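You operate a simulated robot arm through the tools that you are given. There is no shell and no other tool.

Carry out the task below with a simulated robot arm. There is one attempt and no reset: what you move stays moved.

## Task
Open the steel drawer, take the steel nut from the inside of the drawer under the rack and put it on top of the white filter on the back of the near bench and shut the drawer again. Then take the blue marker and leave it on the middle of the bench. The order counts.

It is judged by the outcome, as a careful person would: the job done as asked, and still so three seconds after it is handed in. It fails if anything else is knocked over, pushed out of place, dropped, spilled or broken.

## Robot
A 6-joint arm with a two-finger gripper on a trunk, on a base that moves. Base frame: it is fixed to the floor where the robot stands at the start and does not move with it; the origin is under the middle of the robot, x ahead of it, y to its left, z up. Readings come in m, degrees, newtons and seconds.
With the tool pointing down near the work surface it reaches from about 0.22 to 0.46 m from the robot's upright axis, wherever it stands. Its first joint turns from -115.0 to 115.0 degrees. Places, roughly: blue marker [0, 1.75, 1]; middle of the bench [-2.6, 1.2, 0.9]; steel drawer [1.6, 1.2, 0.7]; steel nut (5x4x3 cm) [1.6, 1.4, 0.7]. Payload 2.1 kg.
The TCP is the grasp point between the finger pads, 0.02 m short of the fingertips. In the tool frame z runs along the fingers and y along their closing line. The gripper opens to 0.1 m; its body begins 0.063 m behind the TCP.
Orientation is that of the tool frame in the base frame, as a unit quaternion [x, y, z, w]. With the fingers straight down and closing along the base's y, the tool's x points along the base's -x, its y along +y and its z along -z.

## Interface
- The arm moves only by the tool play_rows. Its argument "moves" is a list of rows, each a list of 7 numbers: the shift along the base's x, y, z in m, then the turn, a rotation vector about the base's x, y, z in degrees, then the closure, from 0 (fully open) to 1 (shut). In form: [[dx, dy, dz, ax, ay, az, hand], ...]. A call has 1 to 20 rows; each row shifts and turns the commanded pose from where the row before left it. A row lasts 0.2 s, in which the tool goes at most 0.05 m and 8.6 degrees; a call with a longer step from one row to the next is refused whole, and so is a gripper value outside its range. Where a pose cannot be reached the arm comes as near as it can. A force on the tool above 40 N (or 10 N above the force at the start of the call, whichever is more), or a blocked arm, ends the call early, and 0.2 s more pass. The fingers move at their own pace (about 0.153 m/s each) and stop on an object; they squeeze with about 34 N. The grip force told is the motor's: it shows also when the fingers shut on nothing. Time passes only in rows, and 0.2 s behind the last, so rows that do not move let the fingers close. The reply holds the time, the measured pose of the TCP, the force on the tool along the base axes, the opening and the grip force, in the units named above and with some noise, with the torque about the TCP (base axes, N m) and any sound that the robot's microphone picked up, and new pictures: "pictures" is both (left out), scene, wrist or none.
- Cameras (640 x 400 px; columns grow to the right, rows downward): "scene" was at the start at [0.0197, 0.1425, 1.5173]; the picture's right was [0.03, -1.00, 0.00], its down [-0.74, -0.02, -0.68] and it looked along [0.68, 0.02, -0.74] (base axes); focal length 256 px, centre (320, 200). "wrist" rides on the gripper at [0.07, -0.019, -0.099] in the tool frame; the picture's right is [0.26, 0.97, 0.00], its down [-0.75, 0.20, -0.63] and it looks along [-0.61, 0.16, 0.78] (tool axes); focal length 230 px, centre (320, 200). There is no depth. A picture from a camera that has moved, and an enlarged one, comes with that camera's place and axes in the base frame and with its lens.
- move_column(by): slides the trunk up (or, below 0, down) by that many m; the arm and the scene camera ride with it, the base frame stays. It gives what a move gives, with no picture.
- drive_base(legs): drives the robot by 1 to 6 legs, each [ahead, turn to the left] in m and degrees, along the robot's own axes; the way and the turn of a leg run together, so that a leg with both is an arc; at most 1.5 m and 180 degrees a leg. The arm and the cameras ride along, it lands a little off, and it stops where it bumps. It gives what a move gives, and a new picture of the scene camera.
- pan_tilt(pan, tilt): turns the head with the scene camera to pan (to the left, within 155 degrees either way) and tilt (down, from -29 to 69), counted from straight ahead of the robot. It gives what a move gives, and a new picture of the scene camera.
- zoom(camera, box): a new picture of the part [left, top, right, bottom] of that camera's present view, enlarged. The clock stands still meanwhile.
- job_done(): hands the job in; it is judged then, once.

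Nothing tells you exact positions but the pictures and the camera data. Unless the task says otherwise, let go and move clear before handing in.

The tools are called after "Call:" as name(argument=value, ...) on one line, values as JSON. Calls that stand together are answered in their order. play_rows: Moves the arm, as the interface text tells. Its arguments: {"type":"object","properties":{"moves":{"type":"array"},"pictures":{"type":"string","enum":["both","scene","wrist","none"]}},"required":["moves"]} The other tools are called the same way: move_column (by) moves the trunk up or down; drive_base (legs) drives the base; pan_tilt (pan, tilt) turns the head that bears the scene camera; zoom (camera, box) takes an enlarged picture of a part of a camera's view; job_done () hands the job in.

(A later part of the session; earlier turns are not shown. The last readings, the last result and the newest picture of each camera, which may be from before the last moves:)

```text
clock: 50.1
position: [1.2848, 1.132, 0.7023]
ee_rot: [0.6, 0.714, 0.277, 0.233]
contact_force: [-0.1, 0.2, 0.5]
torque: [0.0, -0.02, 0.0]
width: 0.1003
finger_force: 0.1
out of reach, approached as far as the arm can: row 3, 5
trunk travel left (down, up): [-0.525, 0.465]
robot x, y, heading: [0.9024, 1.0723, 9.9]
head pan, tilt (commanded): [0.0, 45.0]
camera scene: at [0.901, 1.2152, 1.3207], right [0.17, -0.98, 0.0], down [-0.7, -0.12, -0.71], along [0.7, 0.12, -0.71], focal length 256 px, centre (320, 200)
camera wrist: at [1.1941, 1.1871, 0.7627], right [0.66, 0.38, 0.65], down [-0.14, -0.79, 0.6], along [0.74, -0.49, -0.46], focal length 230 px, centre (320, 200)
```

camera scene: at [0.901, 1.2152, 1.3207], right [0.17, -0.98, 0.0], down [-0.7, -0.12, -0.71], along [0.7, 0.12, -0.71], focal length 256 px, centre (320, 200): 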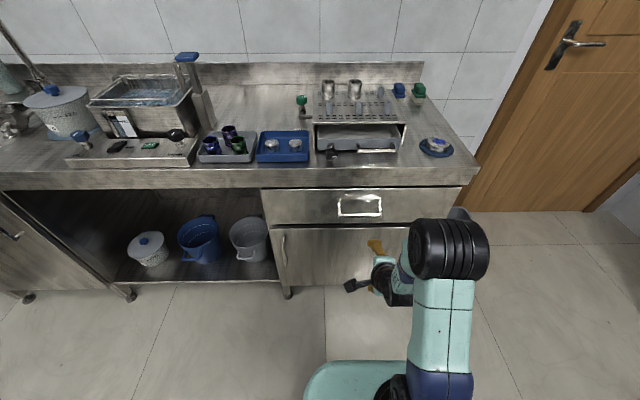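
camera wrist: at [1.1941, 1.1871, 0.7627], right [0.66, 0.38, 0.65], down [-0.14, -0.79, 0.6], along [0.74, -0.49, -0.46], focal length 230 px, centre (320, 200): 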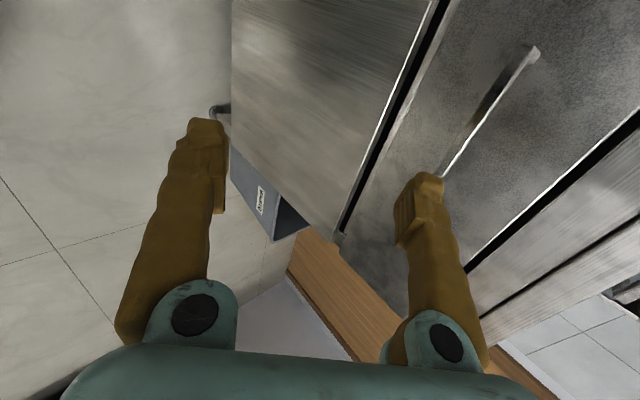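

The tool is now about 42° up from straight down and the handle is in the wrist view. I continue pitching to horizontal while moving forward a bit.

Call:
play_rows(moves=[[0.012, 0.002, 0.002, 1.476, -8.372, 0, 0], [0.012, 0.002, 0.002, 1.476, -8.372, 0, 0], [0.012, 0.002, 0.002, 1.476, -8.372, 0, 0], [0.012, 0.002, 0.002, 1.476, -8.372, 0, 0], [0.012, 0.002, 0.002, 1.476, -8.372, 0, 0], [0, 0, 0, 0, 0, 0, 0]])

```text
clock: 51.5
position: [1.3498, 1.1426, 0.7095]
ee_rot: [0.473, 0.564, 0.518, 0.435]
contact_force: [1.1, 0.0, 1.2]
torque: [-0.03, 0.01, 0.02]
width: 0.0999
finger_force: 0.0
out of reach, approached as far as the arm can: row 1
trunk travel left (down, up): [-0.525, 0.465]
robot x, y, heading: [0.9038, 1.0761, 9.9]
head pan, tilt (commanded): [0.0, 45.0]
camera scene: at [0.9011, 1.2152, 1.3207], right [0.17, -0.98, 0.0], down [-0.7, -0.12, -0.71], along [0.7, 0.12, -0.71], focal length 256 px, centre (320, 200)
camera wrist: at [1.2397, 1.1948, 0.6994], right [0.04, 0.27, 0.96], down [-0.47, -0.85, 0.25], along [0.88, -0.46, 0.1], focal length 230 px, centre (320, 200)
```

scene: 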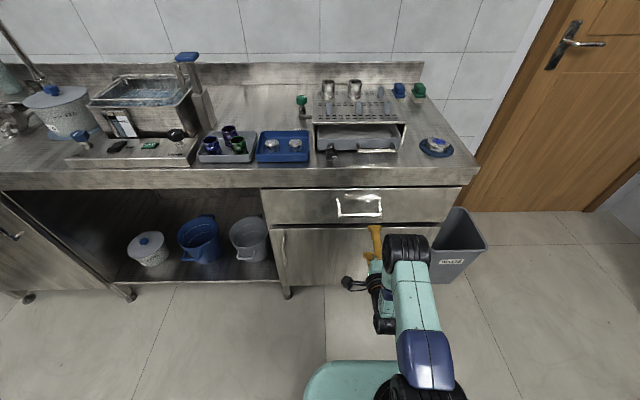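
wrist: 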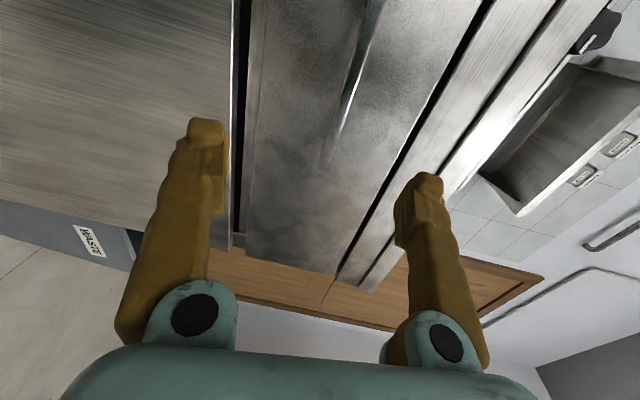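

The tool is nearly horizontal with the handle bar between the finger planes. I zoom the wrist camera to check the bar against the fingers.

Call:
zoom(camera="wrist", box=[200, 0, 480, 175])

Call:
zoom(camera="scene", box=[300, 170, 460, 270])

```text
2.29 times, centred on (340, 88) of wrist
camera zoom: at [1.2397, 1.1948, 0.6994], right [0.04, 0.27, 0.96], down [-0.47, -0.85, 0.25], along [0.88, -0.46, 0.1], focal length 526 px, centre (274, 457)
```

zoom: 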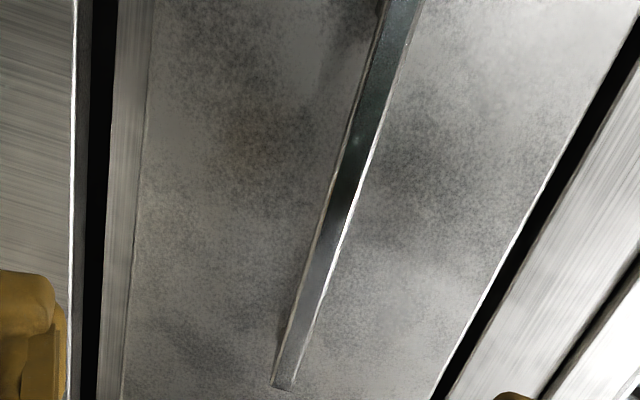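

```text
4.00 times, centred on (380, 220) of scene
camera zoom: at [0.9011, 1.2152, 1.3207], right [0.17, -0.98, 0.0], down [-0.7, -0.12, -0.71], along [0.7, 0.12, -0.71], focal length 1026 px, centre (80, 120)
```

zoom: 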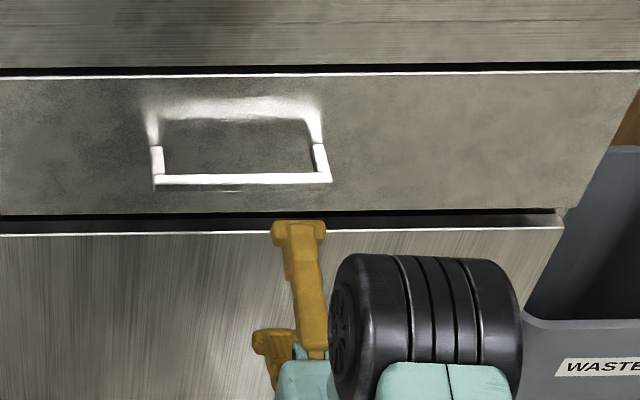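

The bar's center is about (1.454, 1.183, 0.716), protruding ~3.8 cm from the drawer front. I align laterally and in height, narrow the fingers a bit and approach partway.

Call:
play_rows(moves=[[0.0, 0.01, 0.003, 0.85, -4.8, 0, 0.2], [0.0, 0.01, 0.003, 0, 0, 0, 0.4], [0.023, 0.004, 0, 0, 0, 0, 0.4], [0.024, 0.005, 0, 0, 0, 0, 0.4], [0, 0, 0, 0, 0, 0, 0.4]])

Call:
zoom(camera="scene", box=[300, 170, 460, 270])

```text
clock: 52.7
position: [1.3967, 1.1711, 0.7172]
ee_rot: [0.455, 0.542, 0.541, 0.454]
contact_force: [-0.5, 0.2, -0.3]
torque: [0.03, -0.02, -0.01]
width: 0.0601
finger_force: 0.0
trunk travel left (down, up): [-0.525, 0.465]
robot x, y, heading: [0.9052, 1.0735, 10.0]
head pan, tilt (commanded): [0.0, 45.0]
camera scene: at [0.9012, 1.2152, 1.3207], right [0.17, -0.98, 0.0], down [-0.7, -0.12, -0.71], along [0.7, 0.12, -0.71], focal length 256 px, centre (320, 200)
camera wrist: at [1.2881, 1.2228, 0.6979], right [-0.04, 0.25, 0.97], down [-0.49, -0.85, 0.2], along [0.87, -0.46, 0.16], focal length 230 px, centre (320, 200)
```

scene: 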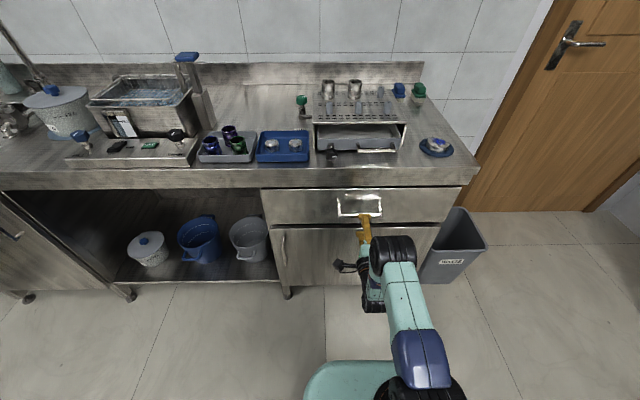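
wrist: 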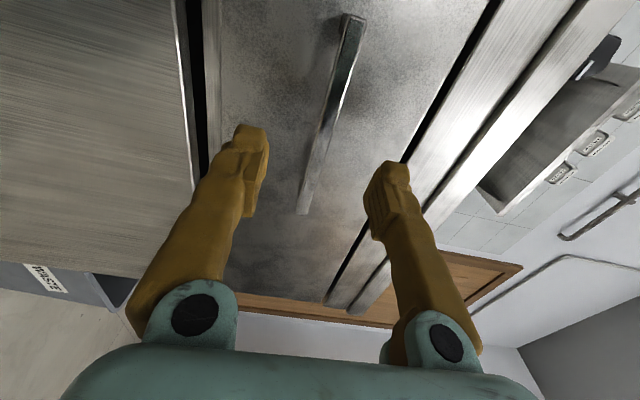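

```text
4.00 times, centred on (380, 220) of scene
camera zoom: at [0.9012, 1.2152, 1.3207], right [0.17, -0.98, 0.0], down [-0.7, -0.12, -0.71], along [0.7, 0.12, -0.71], focal length 1026 px, centre (80, 120)
```

zoom: 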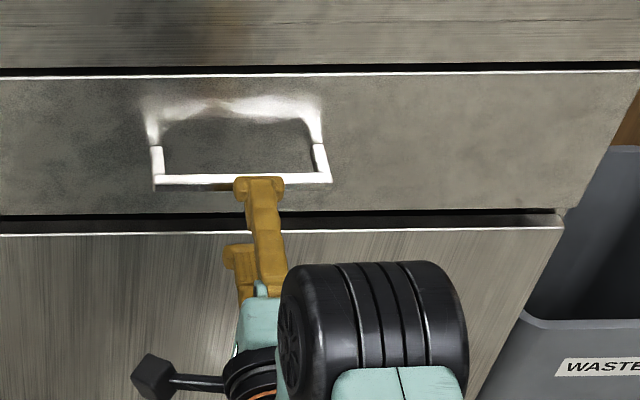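

The bar is centred between the open fingers. I move forward 5.5 cm and close on it.

Call:
play_rows(moves=[[0.02, 0.0035, 0, 0, 0, 0, 0.4], [0.02, 0.0035, 0, 0, 0, 0, 0.4], [0.014, 0.0025, 0, 0, 0, 0, 0.4], [0, 0, 0, 0, 0, 0, 0.4]])

Call:
zoom(camera="scene", box=[300, 170, 460, 270])

```text
clock: 53.7
position: [1.4506, 1.1805, 0.7166]
ee_rot: [0.455, 0.543, 0.541, 0.454]
contact_force: [0.6, 0.3, 0.4]
torque: [0.02, 0.01, -0.04]
width: 0.0598
finger_force: 0.0
trunk travel left (down, up): [-0.525, 0.465]
robot x, y, heading: [0.9023, 1.0739, 10.0]
head pan, tilt (commanded): [0.0, 45.0]
camera scene: at [0.9012, 1.2152, 1.3207], right [0.17, -0.98, 0.0], down [-0.7, -0.12, -0.71], along [0.7, 0.12, -0.71], focal length 256 px, centre (320, 200)
camera wrist: at [1.3424, 1.2326, 0.6973], right [-0.04, 0.25, 0.97], down [-0.49, -0.85, 0.2], along [0.87, -0.46, 0.16], focal length 230 px, centre (320, 200)
```

scene: 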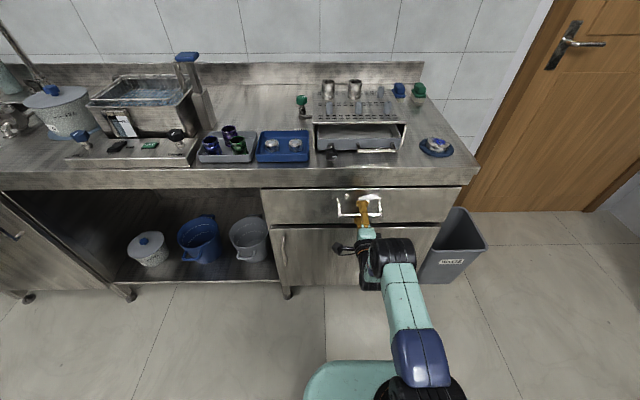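
wrist: 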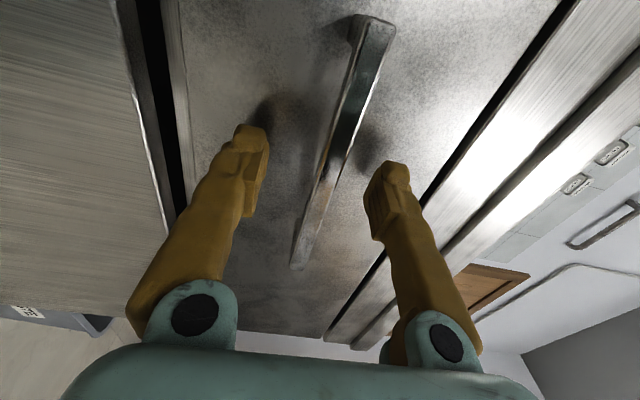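

```text
4.00 times, centred on (380, 220) of scene
camera zoom: at [0.9012, 1.2152, 1.3207], right [0.17, -0.98, 0.0], down [-0.7, -0.12, -0.71], along [0.7, 0.12, -0.71], focal length 1026 px, centre (80, 120)
```

zoom: 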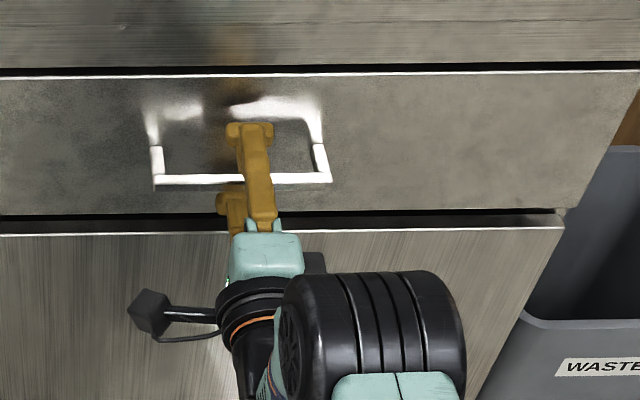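

The bar is between the fingers with the tips just short of the drawer face. I close the gripper now.

Call:
play_rows(moves=[[0, 0, 0, 0, 0, 0, 0.7], [0, 0, 0, 0, 0, 0, 0.9], [0, 0, 0, 0, 0, 0, 1], [0, 0, 0, 0, 0, 0, 1]], pictures="wrist")

```text
clock: 54.7
position: [1.4513, 1.1802, 0.7169]
ee_rot: [0.454, 0.542, 0.542, 0.455]
contact_force: [3.7, 0.1, 5.0]
torque: [-0.05, -0.03, 0.04]
width: 0.0058
finger_force: 32.6
trunk travel left (down, up): [-0.525, 0.465]
robot x, y, heading: [0.9078, 1.074, 9.9]
head pan, tilt (commanded): [0.0, 45.0]
camera wrist: at [1.3423, 1.2326, 0.6979], right [-0.04, 0.25, 0.97], down [-0.49, -0.85, 0.2], along [0.87, -0.46, 0.16], focal length 230 px, centre (320, 200)
```

wrist: 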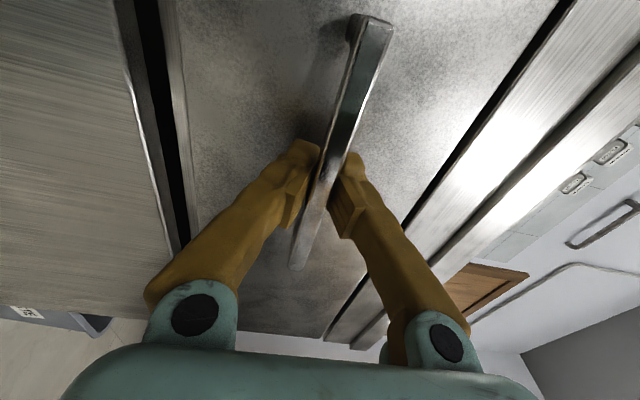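

The fingers hold the bar (6 mm, 33 N). I pull straight back along the drawer's direction in small steps and watch the force.

Call:
play_rows(moves=[[-0.01, -0.0017, 0, 0, 0, 0, 1], [-0.015, -0.0026, 0, 0, 0, 0, 1], [-0.015, -0.0026, 0, 0, 0, 0, 1], [0, 0, 0, 0, 0, 0, 1]])

```text
clock: 55.7
position: [1.41, 1.1736, 0.7173]
ee_rot: [0.456, 0.541, 0.541, 0.454]
contact_force: [0.8, -4.6, 0.5]
torque: [-0.03, 0.02, -0.18]
width: 0.0065
finger_force: 32.2
trunk travel left (down, up): [-0.525, 0.465]
robot x, y, heading: [0.9039, 1.0748, 9.8]
head pan, tilt (commanded): [0.0, 45.0]
camera scene: at [0.9011, 1.214, 1.3208], right [0.17, -0.98, 0.0], down [-0.7, -0.12, -0.71], along [0.7, 0.12, -0.71], focal length 256 px, centre (320, 200)
camera wrist: at [1.3017, 1.225, 0.6984], right [-0.04, 0.25, 0.97], down [-0.49, -0.85, 0.2], along [0.87, -0.47, 0.16], focal length 230 px, centre (320, 200)
```

scene: 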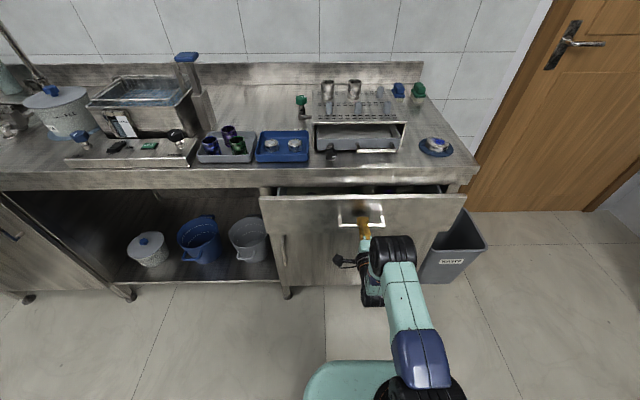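
wrist: 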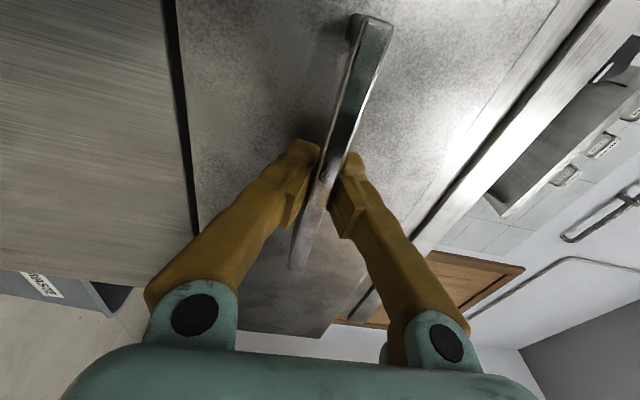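

The drawer slides easily. I continue pulling with the arm, using a slight direction correction.

Call:
play_rows(moves=[[-0.02, -0.0042, 0, 0, 0, 0, 1], [-0.02, -0.0042, 0, 0, 0, 0, 1], [-0.02, -0.0042, 0, 0, 0, 0, 1], [-0.015, -0.003, 0, 0, 0, 0, 1], [0, 0, 0, 0, 0, 0, 1]])

```text
clock: 56.9
position: [1.3346, 1.1583, 0.7177]
ee_rot: [0.456, 0.543, 0.54, 0.453]
contact_force: [0.3, -7.8, -5.5]
torque: [0.04, 0.01, -0.12]
width: 0.006
finger_force: 31.8
trunk travel left (down, up): [-0.525, 0.465]
robot x, y, heading: [0.9086, 1.0727, 9.9]
head pan, tilt (commanded): [0.0, 45.0]
camera scene: at [0.9022, 1.2131, 1.3209], right [0.17, -0.98, 0.0], down [-0.7, -0.12, -0.71], along [0.7, 0.12, -0.71], focal length 256 px, centre (320, 200)
camera wrist: at [1.2264, 1.2104, 0.6987], right [-0.04, 0.25, 0.97], down [-0.49, -0.85, 0.2], along [0.87, -0.46, 0.16], focal length 230 px, centre (320, 200)
```

scene: 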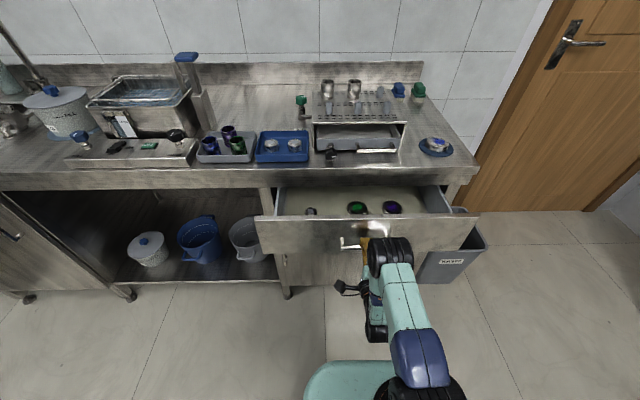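
wrist: 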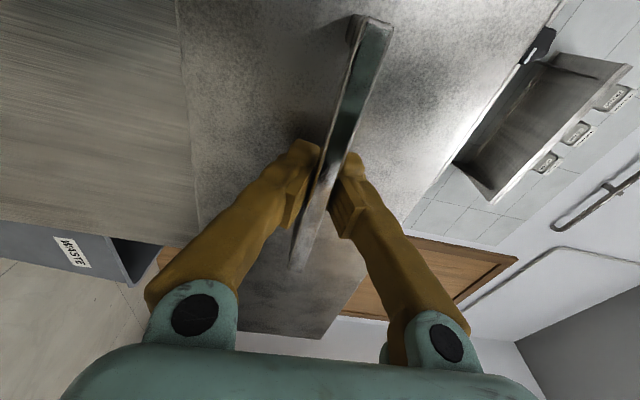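

The drawer is open about 12 cm and objects are visible inside. I zoom in to identify the steel nut.

Call:
zoom(camera="scene", box=[250, 175, 490, 325])

Call:
zoom(camera="scene", box=[290, 185, 420, 266])

```text
2.67 times, centred on (370, 250) of scene
camera zoom: at [0.9022, 1.2131, 1.3209], right [0.17, -0.98, 0.0], down [-0.7, -0.12, -0.71], along [0.7, 0.12, -0.71], focal length 684 px, centre (187, 67)
```

zoom: 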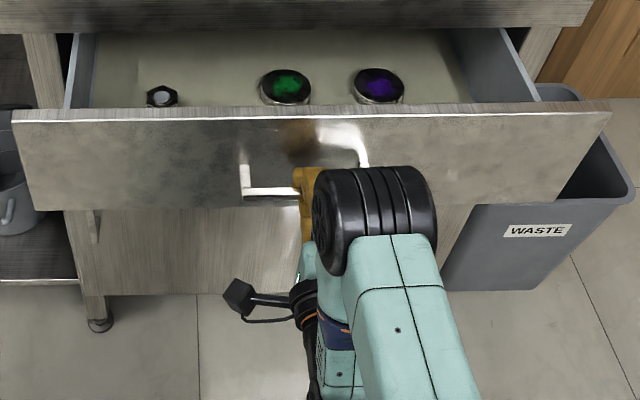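

```text
4.92 times, centred on (355, 226) of scene
camera zoom: at [0.9022, 1.2131, 1.3209], right [0.17, -0.98, 0.0], down [-0.7, -0.12, -0.71], along [0.7, 0.12, -0.71], focal length 1262 px, centre (148, 74)
```

zoom: 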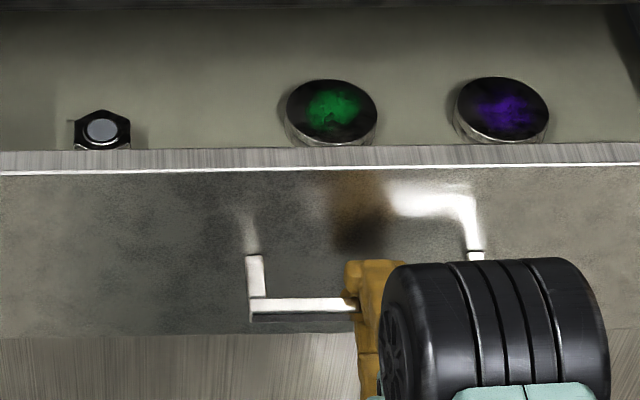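

The dark hex nut with a bright top sits at the drawer's left front, next to a green and a purple pad. I open the drawer further by backing the base 0.11 m while holding the handle.

Call:
drive_base(legs=[[-0.11, 0]])

Call:
zoom(camera="scene", box=[230, 150, 490, 312])

```text
clock: 58.1
position: [1.228, 1.1425, 0.7173]
ee_rot: [0.454, 0.543, 0.542, 0.452]
contact_force: [1.1, 1.8, -4.4]
torque: [0.06, 0.06, 0.04]
width: 0.0001
finger_force: 29.5
trunk travel left (down, up): [-0.525, 0.465]
robot x, y, heading: [0.7971, 1.0536, 10.5]
head pan, tilt (commanded): [0.0, 45.0]
camera scene: at [0.793, 1.1968, 1.3207], right [0.18, -0.98, 0.0], down [-0.7, -0.13, -0.71], along [0.7, 0.12, -0.71], focal length 256 px, centre (320, 200)
```

scene: 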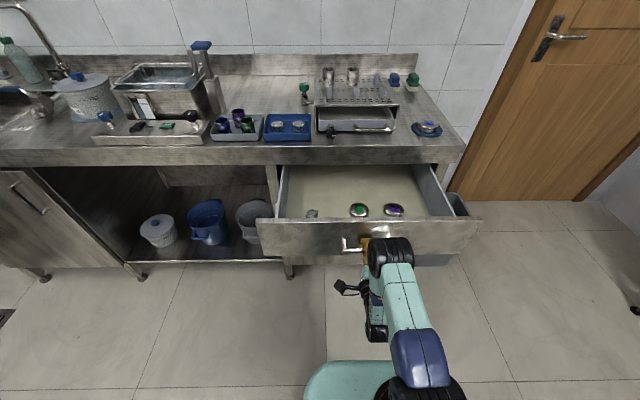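

```text
2.46 times, centred on (360, 231) of scene
camera zoom: at [0.793, 1.1968, 1.3207], right [0.18, -0.98, 0.0], down [-0.7, -0.13, -0.71], along [0.7, 0.12, -0.71], focal length 631 px, centre (222, 124)
```

zoom: 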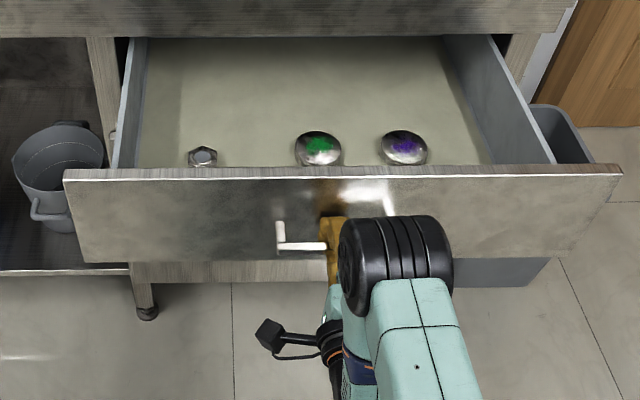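

The fingers slipped off the bar near the end, but the drawer is now open about 20 cm with the nut visible at its left front. I back off, raise the arm and turn the tool down again.

Call:
drive_base(legs=[[-0.1, 0]])

Call:
move_column(by=0.22)

Call:
play_rows(moves=[[0, 0, 0, -1.476, 8.372, 0, 0.5], [0, 0, 0, -1.476, 8.372, 0, 0], [0, 0, 0, -1.476, 8.372, 0, 0], [0, 0, 0, -1.476, 8.372, 0, 0], [-0.01, -0.002, 0, -1.476, 8.372, 0, 0], [-0.01, -0.002, 0, -1.476, 8.372, 0, 0], [-0.01, -0.002, 0, -1.476, 8.372, 0, 0], [-0.01, -0.002, 0, -1.476, 8.372, 0, 0], [-0.01, -0.002, 0, -1.476, 8.372, 0, 0], [-0.01, -0.002, 0, -1.476, 8.372, 0, 0], [0, 0, 0, -0.8, 4.6, 0, 0]])

```text
clock: 59.3
position: [1.1293, 1.1256, 0.7183]
ee_rot: [0.453, 0.543, 0.543, 0.452]
contact_force: [1.4, -0.2, -1.1]
torque: [-0.01, 0.01, 0.0]
width: 0.0002
finger_force: 29.6
trunk travel left (down, up): [-0.525, 0.465]
robot x, y, heading: [0.697, 1.0362, 10.5]
head pan, tilt (commanded): [0.0, 45.0]
camera scene: at [0.6931, 1.178, 1.3208], right [0.18, -0.98, 0.0], down [-0.7, -0.13, -0.71], along [0.7, 0.13, -0.71], focal length 256 px, centre (320, 200)
```

scene: 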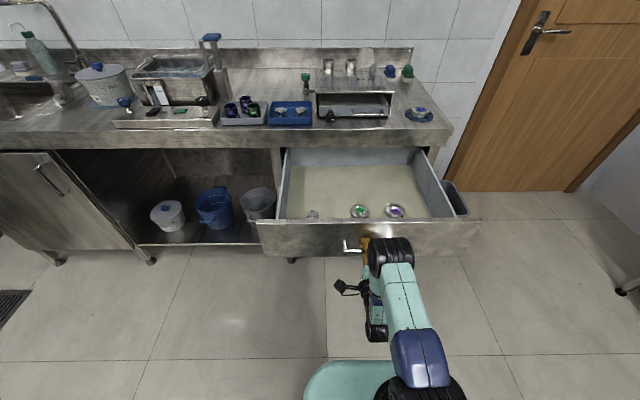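

```text
clock: 59.8
position: [1.1264, 1.1247, 0.7182]
ee_rot: [0.461, 0.552, 0.534, 0.444]
contact_force: [-0.3, 0.3, -18.2]
torque: [0.22, -0.16, 0.04]
width: 0.0
finger_force: 29.6
trunk travel left (down, up): [-0.535, 0.455]
robot x, y, heading: [0.7002, 1.0374, 10.3]
head pan, tilt (commanded): [0.0, 45.0]
stopped: the force on the tool passed its limit at 53 N (the readings are from after the stop); the commanded pose is now the measured one
```

```text
clock: 61.9
position: [1.0796, 1.1157, 0.7278]
ee_rot: [0.641, 0.762, 0.075, 0.058]
contact_force: [1.1, 0.4, 18.7]
torque: [0.17, -1.11, 0.04]
width: 0.1001
finger_force: 0.0
trunk travel left (down, up): [-0.535, 0.455]
robot x, y, heading: [0.701, 1.04, 10.1]
head pan, tilt (commanded): [0.0, 45.0]
stopped in row 10: the force on the tool passed its limit at 50 N (the readings are from after the stop); the commanded pose is now the measured one
camera scene: at [0.6906, 1.1775, 1.3306], right [0.18, -0.98, 0.0], down [-0.69, -0.13, -0.71], along [0.7, 0.13, -0.71], focal length 256 px, centre (320, 200)
camera wrist: at [1.0322, 1.1773, 0.8213], right [0.89, 0.42, 0.19], down [0.21, -0.73, 0.65], along [0.41, -0.54, -0.74], focal length 230 px, centre (320, 200)
```

scene: 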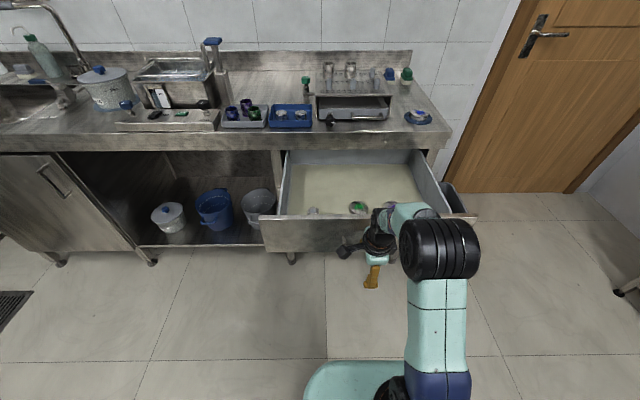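
wrist: 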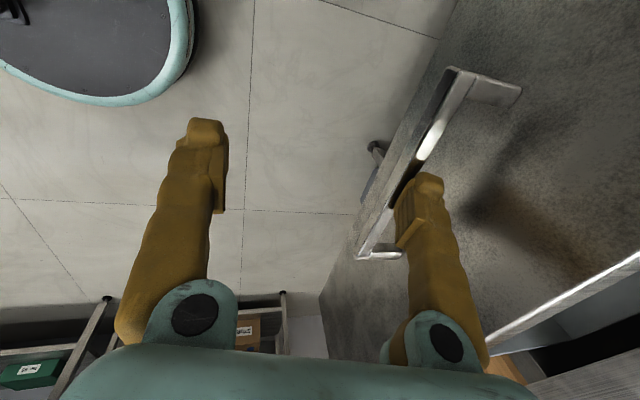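

The drawer came along farther (open ~30 cm) because the fingers were still hooked on the handle. The tool now points nearly down with one finger at the bar, so I lift straight up to free it.

Call:
play_rows(moves=[[0, 0, 0.005, 0, 0, 0, 0], [0, 0, 0.01, 0, 0, 0, 0], [0, 0, 0.015, 0, 0, 0, 0], [0, 0, 0.02, 0, 0, 0, 0]])

```text
clock: 62.9
position: [1.0792, 1.1154, 0.7758]
ee_rot: [0.641, 0.762, 0.071, 0.054]
contact_force: [-1.3, 0.4, 1.0]
torque: [0.02, -0.03, -0.02]
width: 0.1001
finger_force: 0.0
trunk travel left (down, up): [-0.535, 0.455]
robot x, y, heading: [0.6972, 1.0365, 10.5]
head pan, tilt (commanded): [0.0, 45.0]
camera scene: at [0.6932, 1.1781, 1.3303], right [0.18, -0.98, 0.0], down [-0.7, -0.13, -0.71], along [0.7, 0.13, -0.71], focal length 256 px, centre (320, 200)
camera wrist: at [1.0321, 1.1776, 0.8694], right [0.89, 0.42, 0.17], down [0.21, -0.73, 0.65], along [0.4, -0.54, -0.74], focal length 230 px, centre (320, 200)
```

scene: 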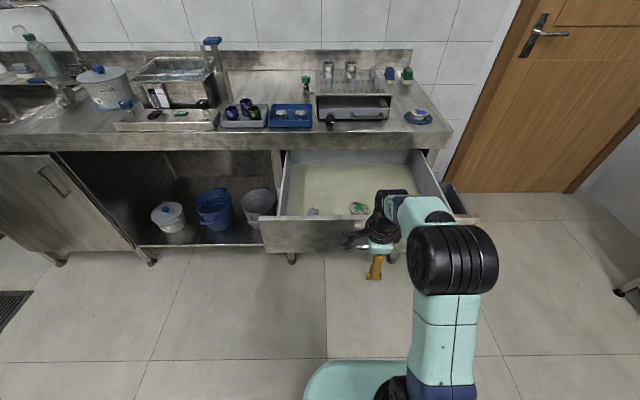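
wrist: 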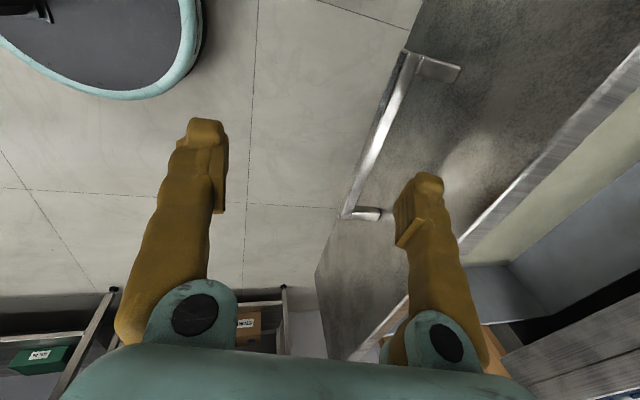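

The tool is free now. I raise the trunk and finish turning the tool straight down with the fingers closing sideways.

Call:
move_column(by=0.2)

Call:
play_rows(moves=[[0, 0, 0, -0.9, 5.1, 0, 0], [0, 0, 0, -0.9, 5.1, 0, 0], [0, 0, 0, 0, 0, 8.5, 0], [0, 0, 0, 0, 0, 8.5, 0], [0, 0, 0, 0, 0, 8.5, 0], [0, 0, 0, 0, 0, 8.5, 0], [0, 0, 0, 0, 0, 8.5, 0], [0, 0, 0, 0, 0, 8.5, 0], [0, 0, 0, 0, 0, 8.5, 0], [0, 0, 0, 0, 0, 8.5, 0], [0, 0, 0, 0, 0, 8.5, 0], [0, 0, 0, 0, 0, 8.5, 0], [0, 0, 0, 0, 0, 5, 0]])

Call:
zoom(camera="scene", box=[240, 120, 480, 270])

```text
clock: 65.1
position: [1.0796, 1.1149, 0.9749]
ee_rot: [0.641, 0.762, 0.072, 0.054]
contact_force: [-0.4, -0.8, -0.4]
torque: [0.0, -0.02, -0.03]
width: 0.1001
finger_force: 0.0
trunk travel left (down, up): [-0.735, 0.255]
robot x, y, heading: [0.6982, 1.0361, 10.4]
head pan, tilt (commanded): [0.0, 45.0]
```

```text
clock: 67.9
position: [1.0791, 1.1156, 0.9749]
ee_rot: [-0.087, 0.996, 0.0, -0.003]
contact_force: [0.4, -0.3, 0.1]
torque: [0.01, 0.0, -0.01]
width: 0.1
finger_force: 0.2
trunk travel left (down, up): [-0.735, 0.255]
robot x, y, heading: [0.6959, 1.0354, 10.3]
head pan, tilt (commanded): [0.0, 45.0]
camera scene: at [0.6935, 1.1782, 1.5303], right [0.18, -0.98, 0.0], down [-0.7, -0.13, -0.71], along [0.7, 0.13, -0.71], focal length 256 px, centre (320, 200)
camera wrist: at [1.0147, 1.0854, 1.0739], right [-0.42, 0.91, 0.0], down [0.71, 0.33, 0.62], along [0.57, 0.26, -0.78], focal length 230 px, centre (320, 200)
```

scene: 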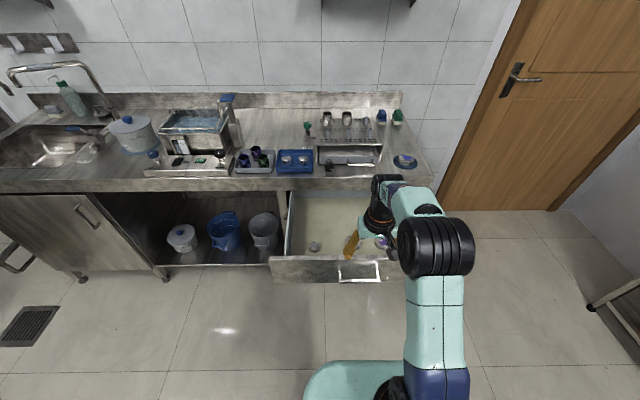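
wrist: 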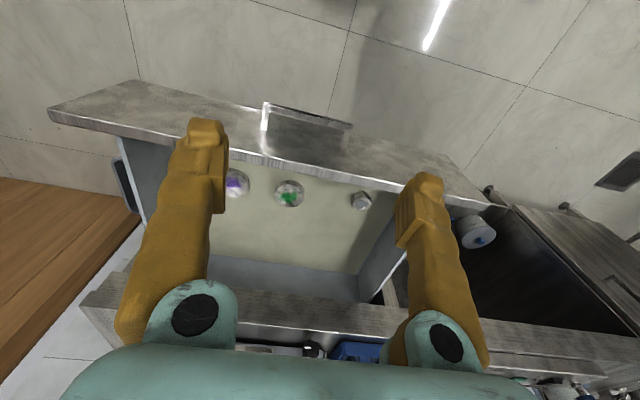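

```text
2.67 times, centred on (360, 195) of scene
camera zoom: at [0.6935, 1.1782, 1.5303], right [0.18, -0.98, 0.0], down [-0.7, -0.13, -0.71], along [0.7, 0.13, -0.71], focal length 684 px, centre (213, 213)
```

zoom: 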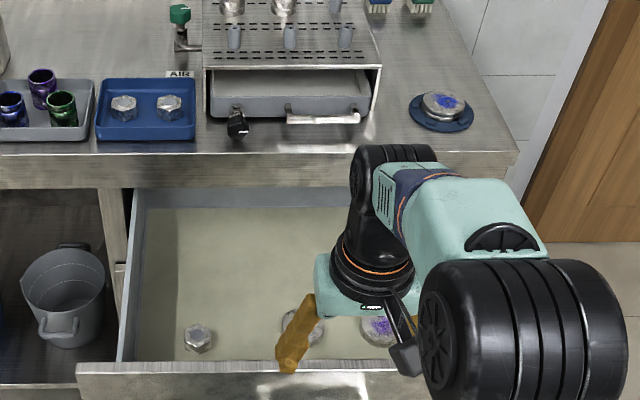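

The nut triangulates to about (1.284, 1.311) with its top near z 0.66, lying flat in the drawer's front-left. I shift the base left and forward so it lies about 0.435 m straight ahead.

Call:
drive_base(legs=[[0, 41], [0.25, 0], [0, -41]])

Call:
zoom(camera="scene", box=[240, 170, 480, 320])

```text
clock: 73.5
position: [1.2304, 1.3101, 0.975]
ee_rot: [-0.092, 0.996, 0.0, -0.003]
contact_force: [-0.2, 0.4, -0.7]
torque: [-0.02, 0.0, -0.03]
width: 0.1001
finger_force: 0.0
trunk travel left (down, up): [-0.735, 0.255]
robot x, y, heading: [0.8439, 1.227, 10.9]
head pan, tilt (commanded): [0.0, 45.0]
camera scene: at [0.8433, 1.3693, 1.5303], right [0.19, -0.98, 0.0], down [-0.69, -0.13, -0.71], along [0.69, 0.13, -0.71], focal length 256 px, centre (320, 200)
```

scene: 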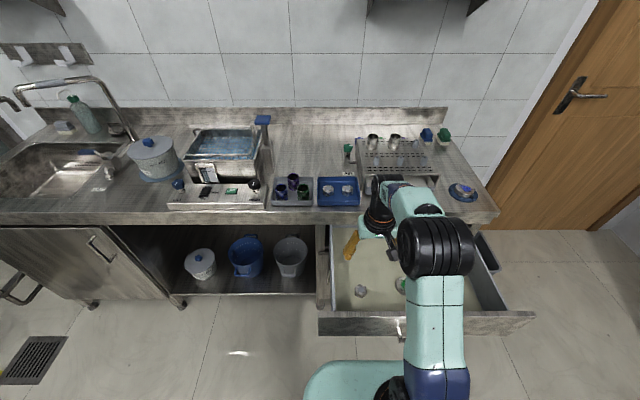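

```text
2.67 times, centred on (360, 245) of scene
camera zoom: at [0.8433, 1.3693, 1.5303], right [0.19, -0.98, 0.0], down [-0.69, -0.13, -0.71], along [0.69, 0.13, -0.71], focal length 684 px, centre (213, 80)
```

zoom: 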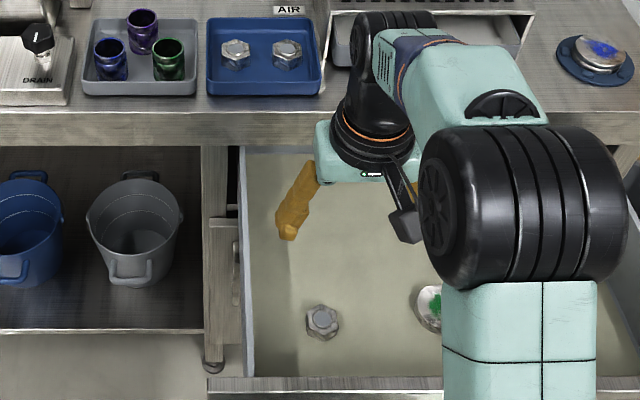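

The nut is at about (1.28, 1.307), straight ahead at ~0.445 m and ~12 cm behind the drawer's front panel. I lower the trunk partway and center the gripper over it.

Call:
move_column(by=-0.18)

Call:
play_rows(moves=[[0.025, 0, 0, 0, 0, 0, 0.2], [0.025, -0.001, 0, 0, 0, 0, 0.2], [0, 0, 0, 0, 0, 0, 0.2]])

Call:
zoom(camera="scene", box=[300, 220, 460, 320])

```text
clock: 75.5
position: [1.2291, 1.3098, 0.7941]
ee_rot: [-0.091, 0.996, 0.0, -0.003]
contact_force: [-0.2, 0.5, 0.0]
torque: [0.0, -0.01, -0.03]
width: 0.1003
finger_force: 0.1
trunk travel left (down, up): [-0.555, 0.435]
robot x, y, heading: [0.8484, 1.2283, 10.8]
head pan, tilt (commanded): [0.0, 45.0]
```

```text
clock: 76.3
position: [1.2797, 1.3105, 0.7937]
ee_rot: [-0.091, 0.996, -0.001, -0.003]
contact_force: [-0.4, 0.8, -0.8]
torque: [0.03, -0.01, 0.04]
width: 0.0801
finger_force: 0.0
trunk travel left (down, up): [-0.555, 0.435]
robot x, y, heading: [0.8461, 1.23, 10.9]
head pan, tilt (commanded): [0.0, 45.0]
camera scene: at [0.843, 1.3693, 1.3503], right [0.19, -0.98, 0.0], down [-0.69, -0.13, -0.71], along [0.69, 0.13, -0.71], focal length 256 px, centre (320, 200)
camera wrist: at [1.2157, 1.2803, 0.8939], right [-0.43, 0.9, 0.0], down [0.71, 0.33, 0.62], along [0.56, 0.27, -0.78], focal length 230 px, centre (320, 200)
```

scene: 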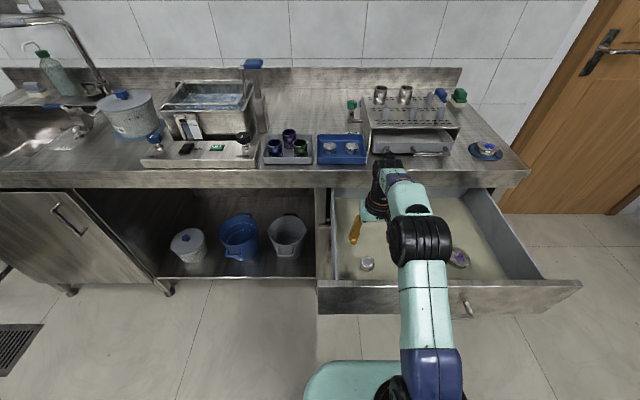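
wrist: 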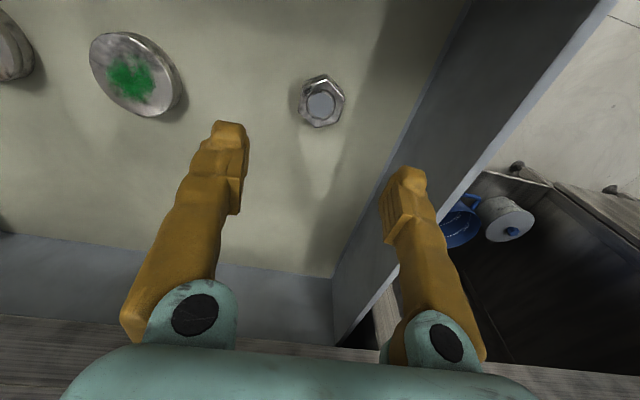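

```text
4.00 times, centred on (380, 270) of scene
camera zoom: at [0.843, 1.3693, 1.3503], right [0.19, -0.98, 0.0], down [-0.69, -0.13, -0.71], along [0.69, 0.13, -0.71], focal length 1026 px, centre (80, -80)
```

zoom: 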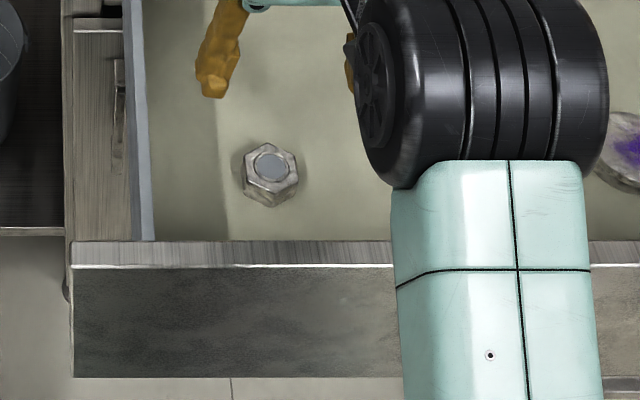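

The nut is between the finger planes in the wrist view. I zoom the wrist camera to judge the hexagon's orientation before grasping.

Call:
zoom(camera="wrist", box=[270, 60, 374, 125])

Call:
zoom(camera="scene", box=[345, 248, 393, 278])

```text
6.15 times, centred on (322, 92) of wrist
camera zoom: at [1.2157, 1.2803, 0.8939], right [-0.43, 0.9, 0.0], down [0.71, 0.33, 0.62], along [0.56, 0.27, -0.78], focal length 1416 px, centre (308, 862)
```

zoom: 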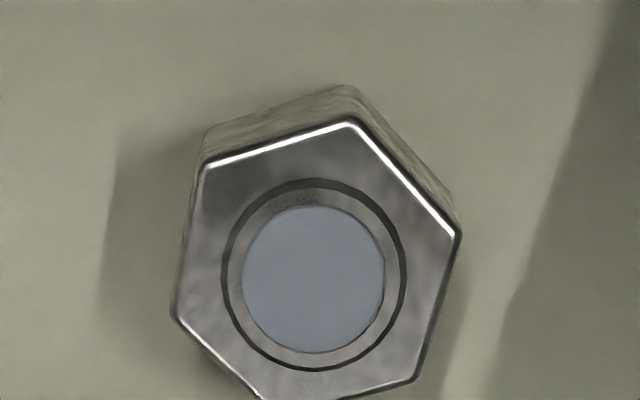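

```text
13.33 times, centred on (369, 263) of scene
camera zoom: at [0.843, 1.3693, 1.3503], right [0.19, -0.98, 0.0], down [-0.69, -0.13, -0.71], along [0.69, 0.13, -0.71], focal length 3419 px, centre (-333, -640)
```

zoom: 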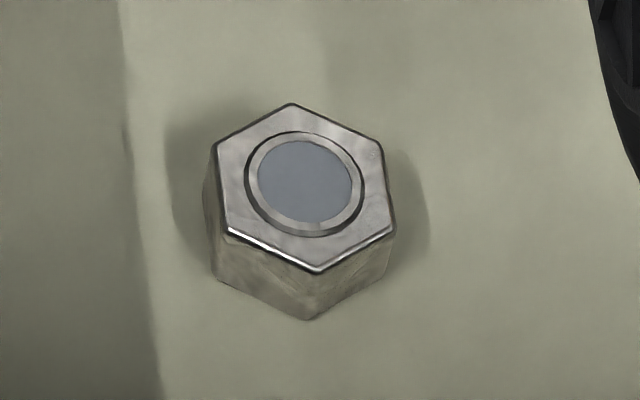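

The nut's flats face left and right, so the current closing direction is right. I descend partway with the fingers open 8 cm and check again.

Call:
play_rows(moves=[[-0.001, -0.001, -0.025, 0, 0, 0, 0.2], [-0.001, -0.001, -0.025, 0, 0, 0, 0.2], [-0.001, 0, -0.02, 0, 0, 0, 0.2], [0, 0, -0.01, 0, 0, 0, 0.2], [0, 0, 0, 0, 0, 0, 0.2]])

Call:
zoom(camera="scene", box=[310, 210, 470, 310])

```text
clock: 77.5
position: [1.276, 1.3069, 0.7152]
ee_rot: [-0.09, 0.996, 0.0, -0.003]
contact_force: [0.1, 0.3, -0.1]
torque: [0.04, 0.0, -0.05]
width: 0.0801
finger_force: 0.0
trunk travel left (down, up): [-0.555, 0.435]
robot x, y, heading: [0.8516, 1.2267, 10.9]
head pan, tilt (commanded): [0.0, 45.0]
camera scene: at [0.8433, 1.3693, 1.3503], right [0.19, -0.98, 0.0], down [-0.69, -0.13, -0.71], along [0.69, 0.13, -0.71], focal length 256 px, centre (320, 200)
camera wrist: at [1.2122, 1.2776, 0.8143], right [-0.43, 0.9, 0.0], down [0.71, 0.33, 0.62], along [0.56, 0.27, -0.78], focal length 230 px, centre (320, 200)
```

scene: 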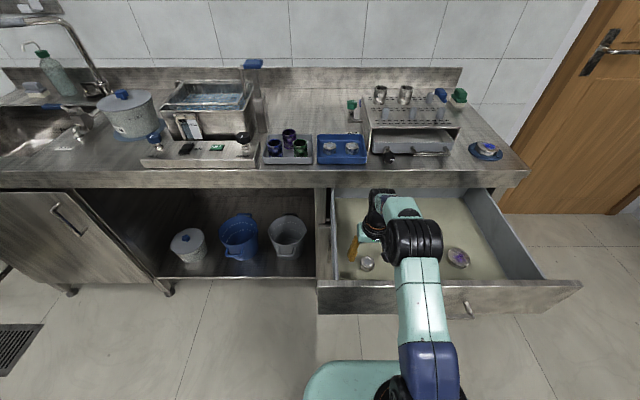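
wrist: 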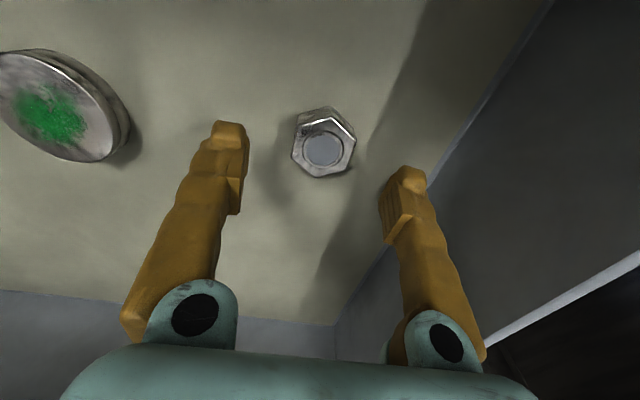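

```text
4.00 times, centred on (390, 260) of scene
camera zoom: at [0.8433, 1.3693, 1.3503], right [0.19, -0.98, 0.0], down [-0.69, -0.13, -0.71], along [0.69, 0.13, -0.71], focal length 1026 px, centre (40, -40)
```

zoom: 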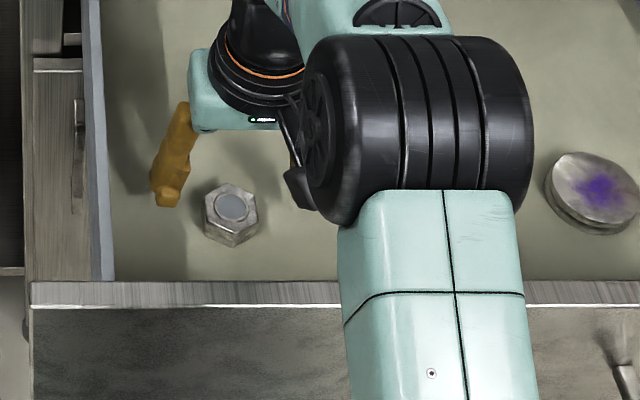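

The nut lies on the tool axis with its top around z 0.67. I descend about 5 cm so the tips straddle it just above the drawer floor.

Call:
play_rows(moves=[[0, 0, -0.02, 0, 0, 0, 0.2], [0, 0, -0.015, 0, 0, 0, 0.2], [0, 0, -0.01, 0, 0, 0, 0.2], [0, 0, -0.006, 0, 0, 0, 0.2], [0, 0, 0, 0, 0, 0, 0.2]])

Call:
zoom(camera="scene", box=[310, 210, 470, 310])

```text
clock: 78.3
position: [1.2804, 1.3085, 0.6794]
ee_rot: [-0.09, 0.996, 0.0, 0.009]
contact_force: [1.5, 0.2, 30.5]
torque: [0.29, 0.23, 0.14]
width: 0.0803
finger_force: 0.3
trunk travel left (down, up): [-0.555, 0.435]
robot x, y, heading: [0.8479, 1.23, 10.8]
head pan, tilt (commanded): [0.0, 45.0]
stopped in row 4: the force on the tool passed its limit at 52 N (the readings are from after the stop); the commanded pose is now the measured one
camera scene: at [0.8398, 1.3686, 1.3508], right [0.19, -0.98, 0.0], down [-0.69, -0.13, -0.71], along [0.7, 0.13, -0.71], focal length 256 px, centre (320, 200)
camera wrist: at [1.2153, 1.2774, 0.7758], right [-0.43, 0.9, -0.01], down [0.69, 0.33, 0.64], along [0.58, 0.27, -0.77], focal length 230 px, centre (320, 200)
```

scene: 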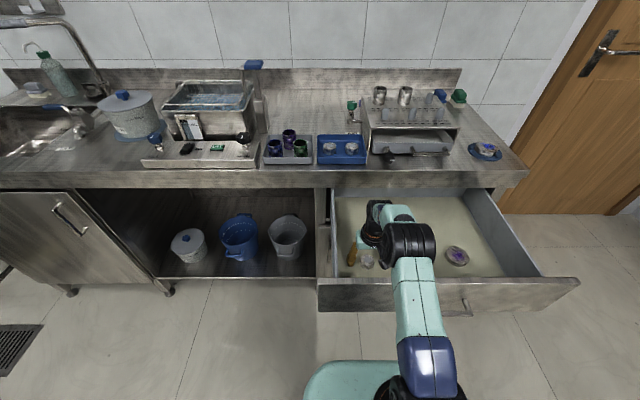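
wrist: 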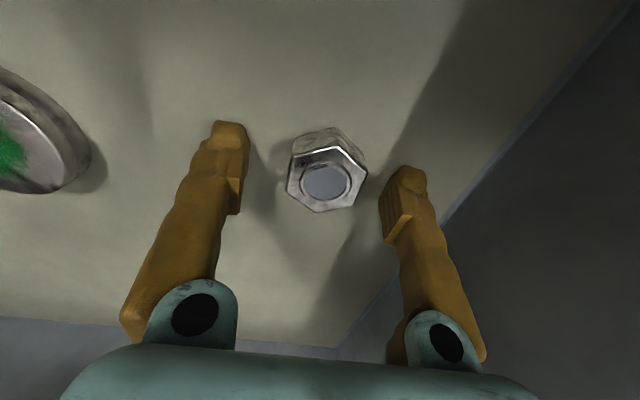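

```text
4.00 times, centred on (390, 260) of scene
camera zoom: at [0.8398, 1.3686, 1.3508], right [0.19, -0.98, 0.0], down [-0.69, -0.13, -0.71], along [0.7, 0.13, -0.71], focal length 1026 px, centre (40, -40)
```

zoom: 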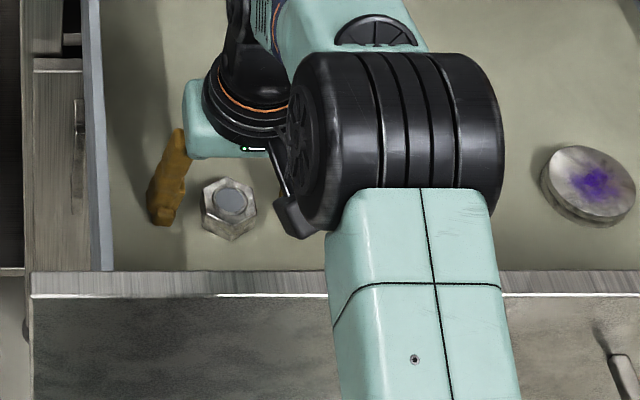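

The fingertips touched the drawer floor (z ≈ 0.659), so the nut's top is about 0.69 and it sits ~1 cm nearer to me than the tool axis. I lift slightly, shift back 1 cm and close on it.

Call:
play_rows(moves=[[0, 0, 0.004, -0.19, 0.9, 0, 0.2], [-0.0103, -0.0019, 0.001, 0, 0, 0, 0.2], [0, 0, 0, 0, 0, 0, 0.2], [0, 0, 0, 0, 0, 0, 0.2]])

Call:
zoom(camera="wrist", box=[160, 60, 480, 260])

```text
clock: 79.3
position: [1.2707, 1.307, 0.6782]
ee_rot: [-0.09, 0.996, -0.002, -0.004]
contact_force: [-0.3, 0.1, -0.2]
torque: [-0.05, -0.02, 0.0]
width: 0.0801
finger_force: 0.0
trunk travel left (down, up): [-0.555, 0.435]
robot x, y, heading: [0.8476, 1.2278, 10.8]
head pan, tilt (commanded): [0.0, 45.0]
camera scene: at [0.8434, 1.3694, 1.3502], right [0.19, -0.98, 0.0], down [-0.69, -0.13, -0.71], along [0.69, 0.13, -0.71], focal length 256 px, centre (320, 200)
camera wrist: at [1.2069, 1.2759, 0.7781], right [-0.43, 0.9, 0.0], down [0.71, 0.33, 0.62], along [0.56, 0.27, -0.78], focal length 230 px, centre (320, 200)
```

scene: 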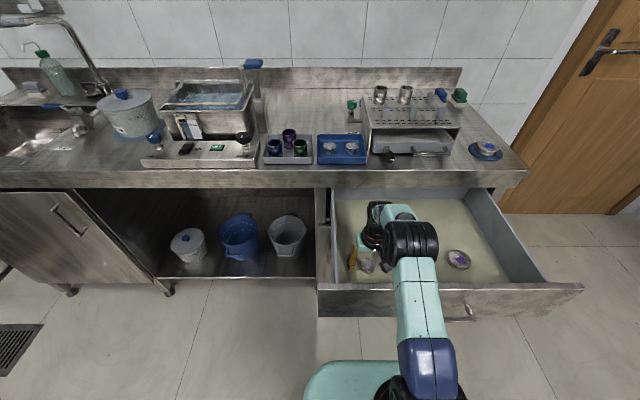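
wrist: 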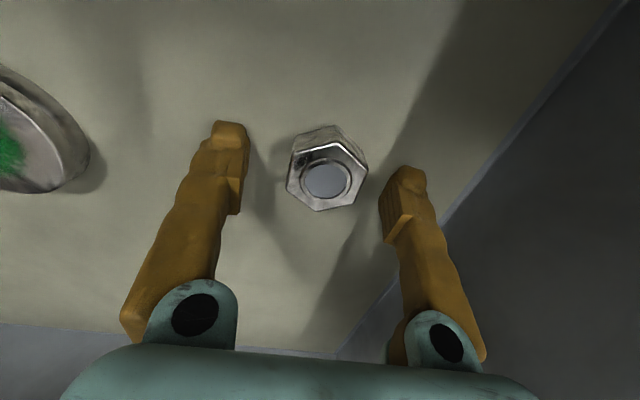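

```text
2.00 times, centred on (320, 160) of wrist
camera zoom: at [1.2069, 1.2759, 0.7781], right [-0.43, 0.9, 0.0], down [0.71, 0.33, 0.62], along [0.56, 0.27, -0.78], focal length 460 px, centre (320, 280)
```

zoom: 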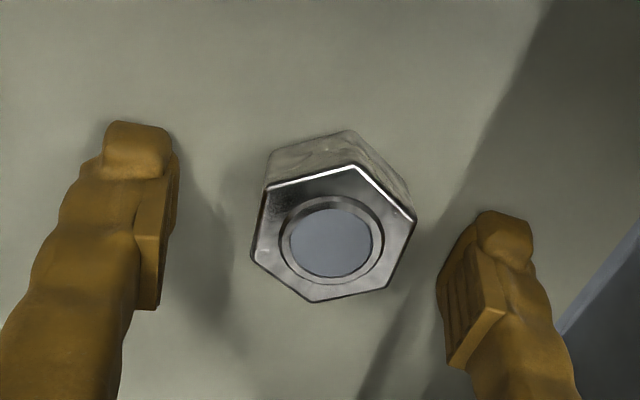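

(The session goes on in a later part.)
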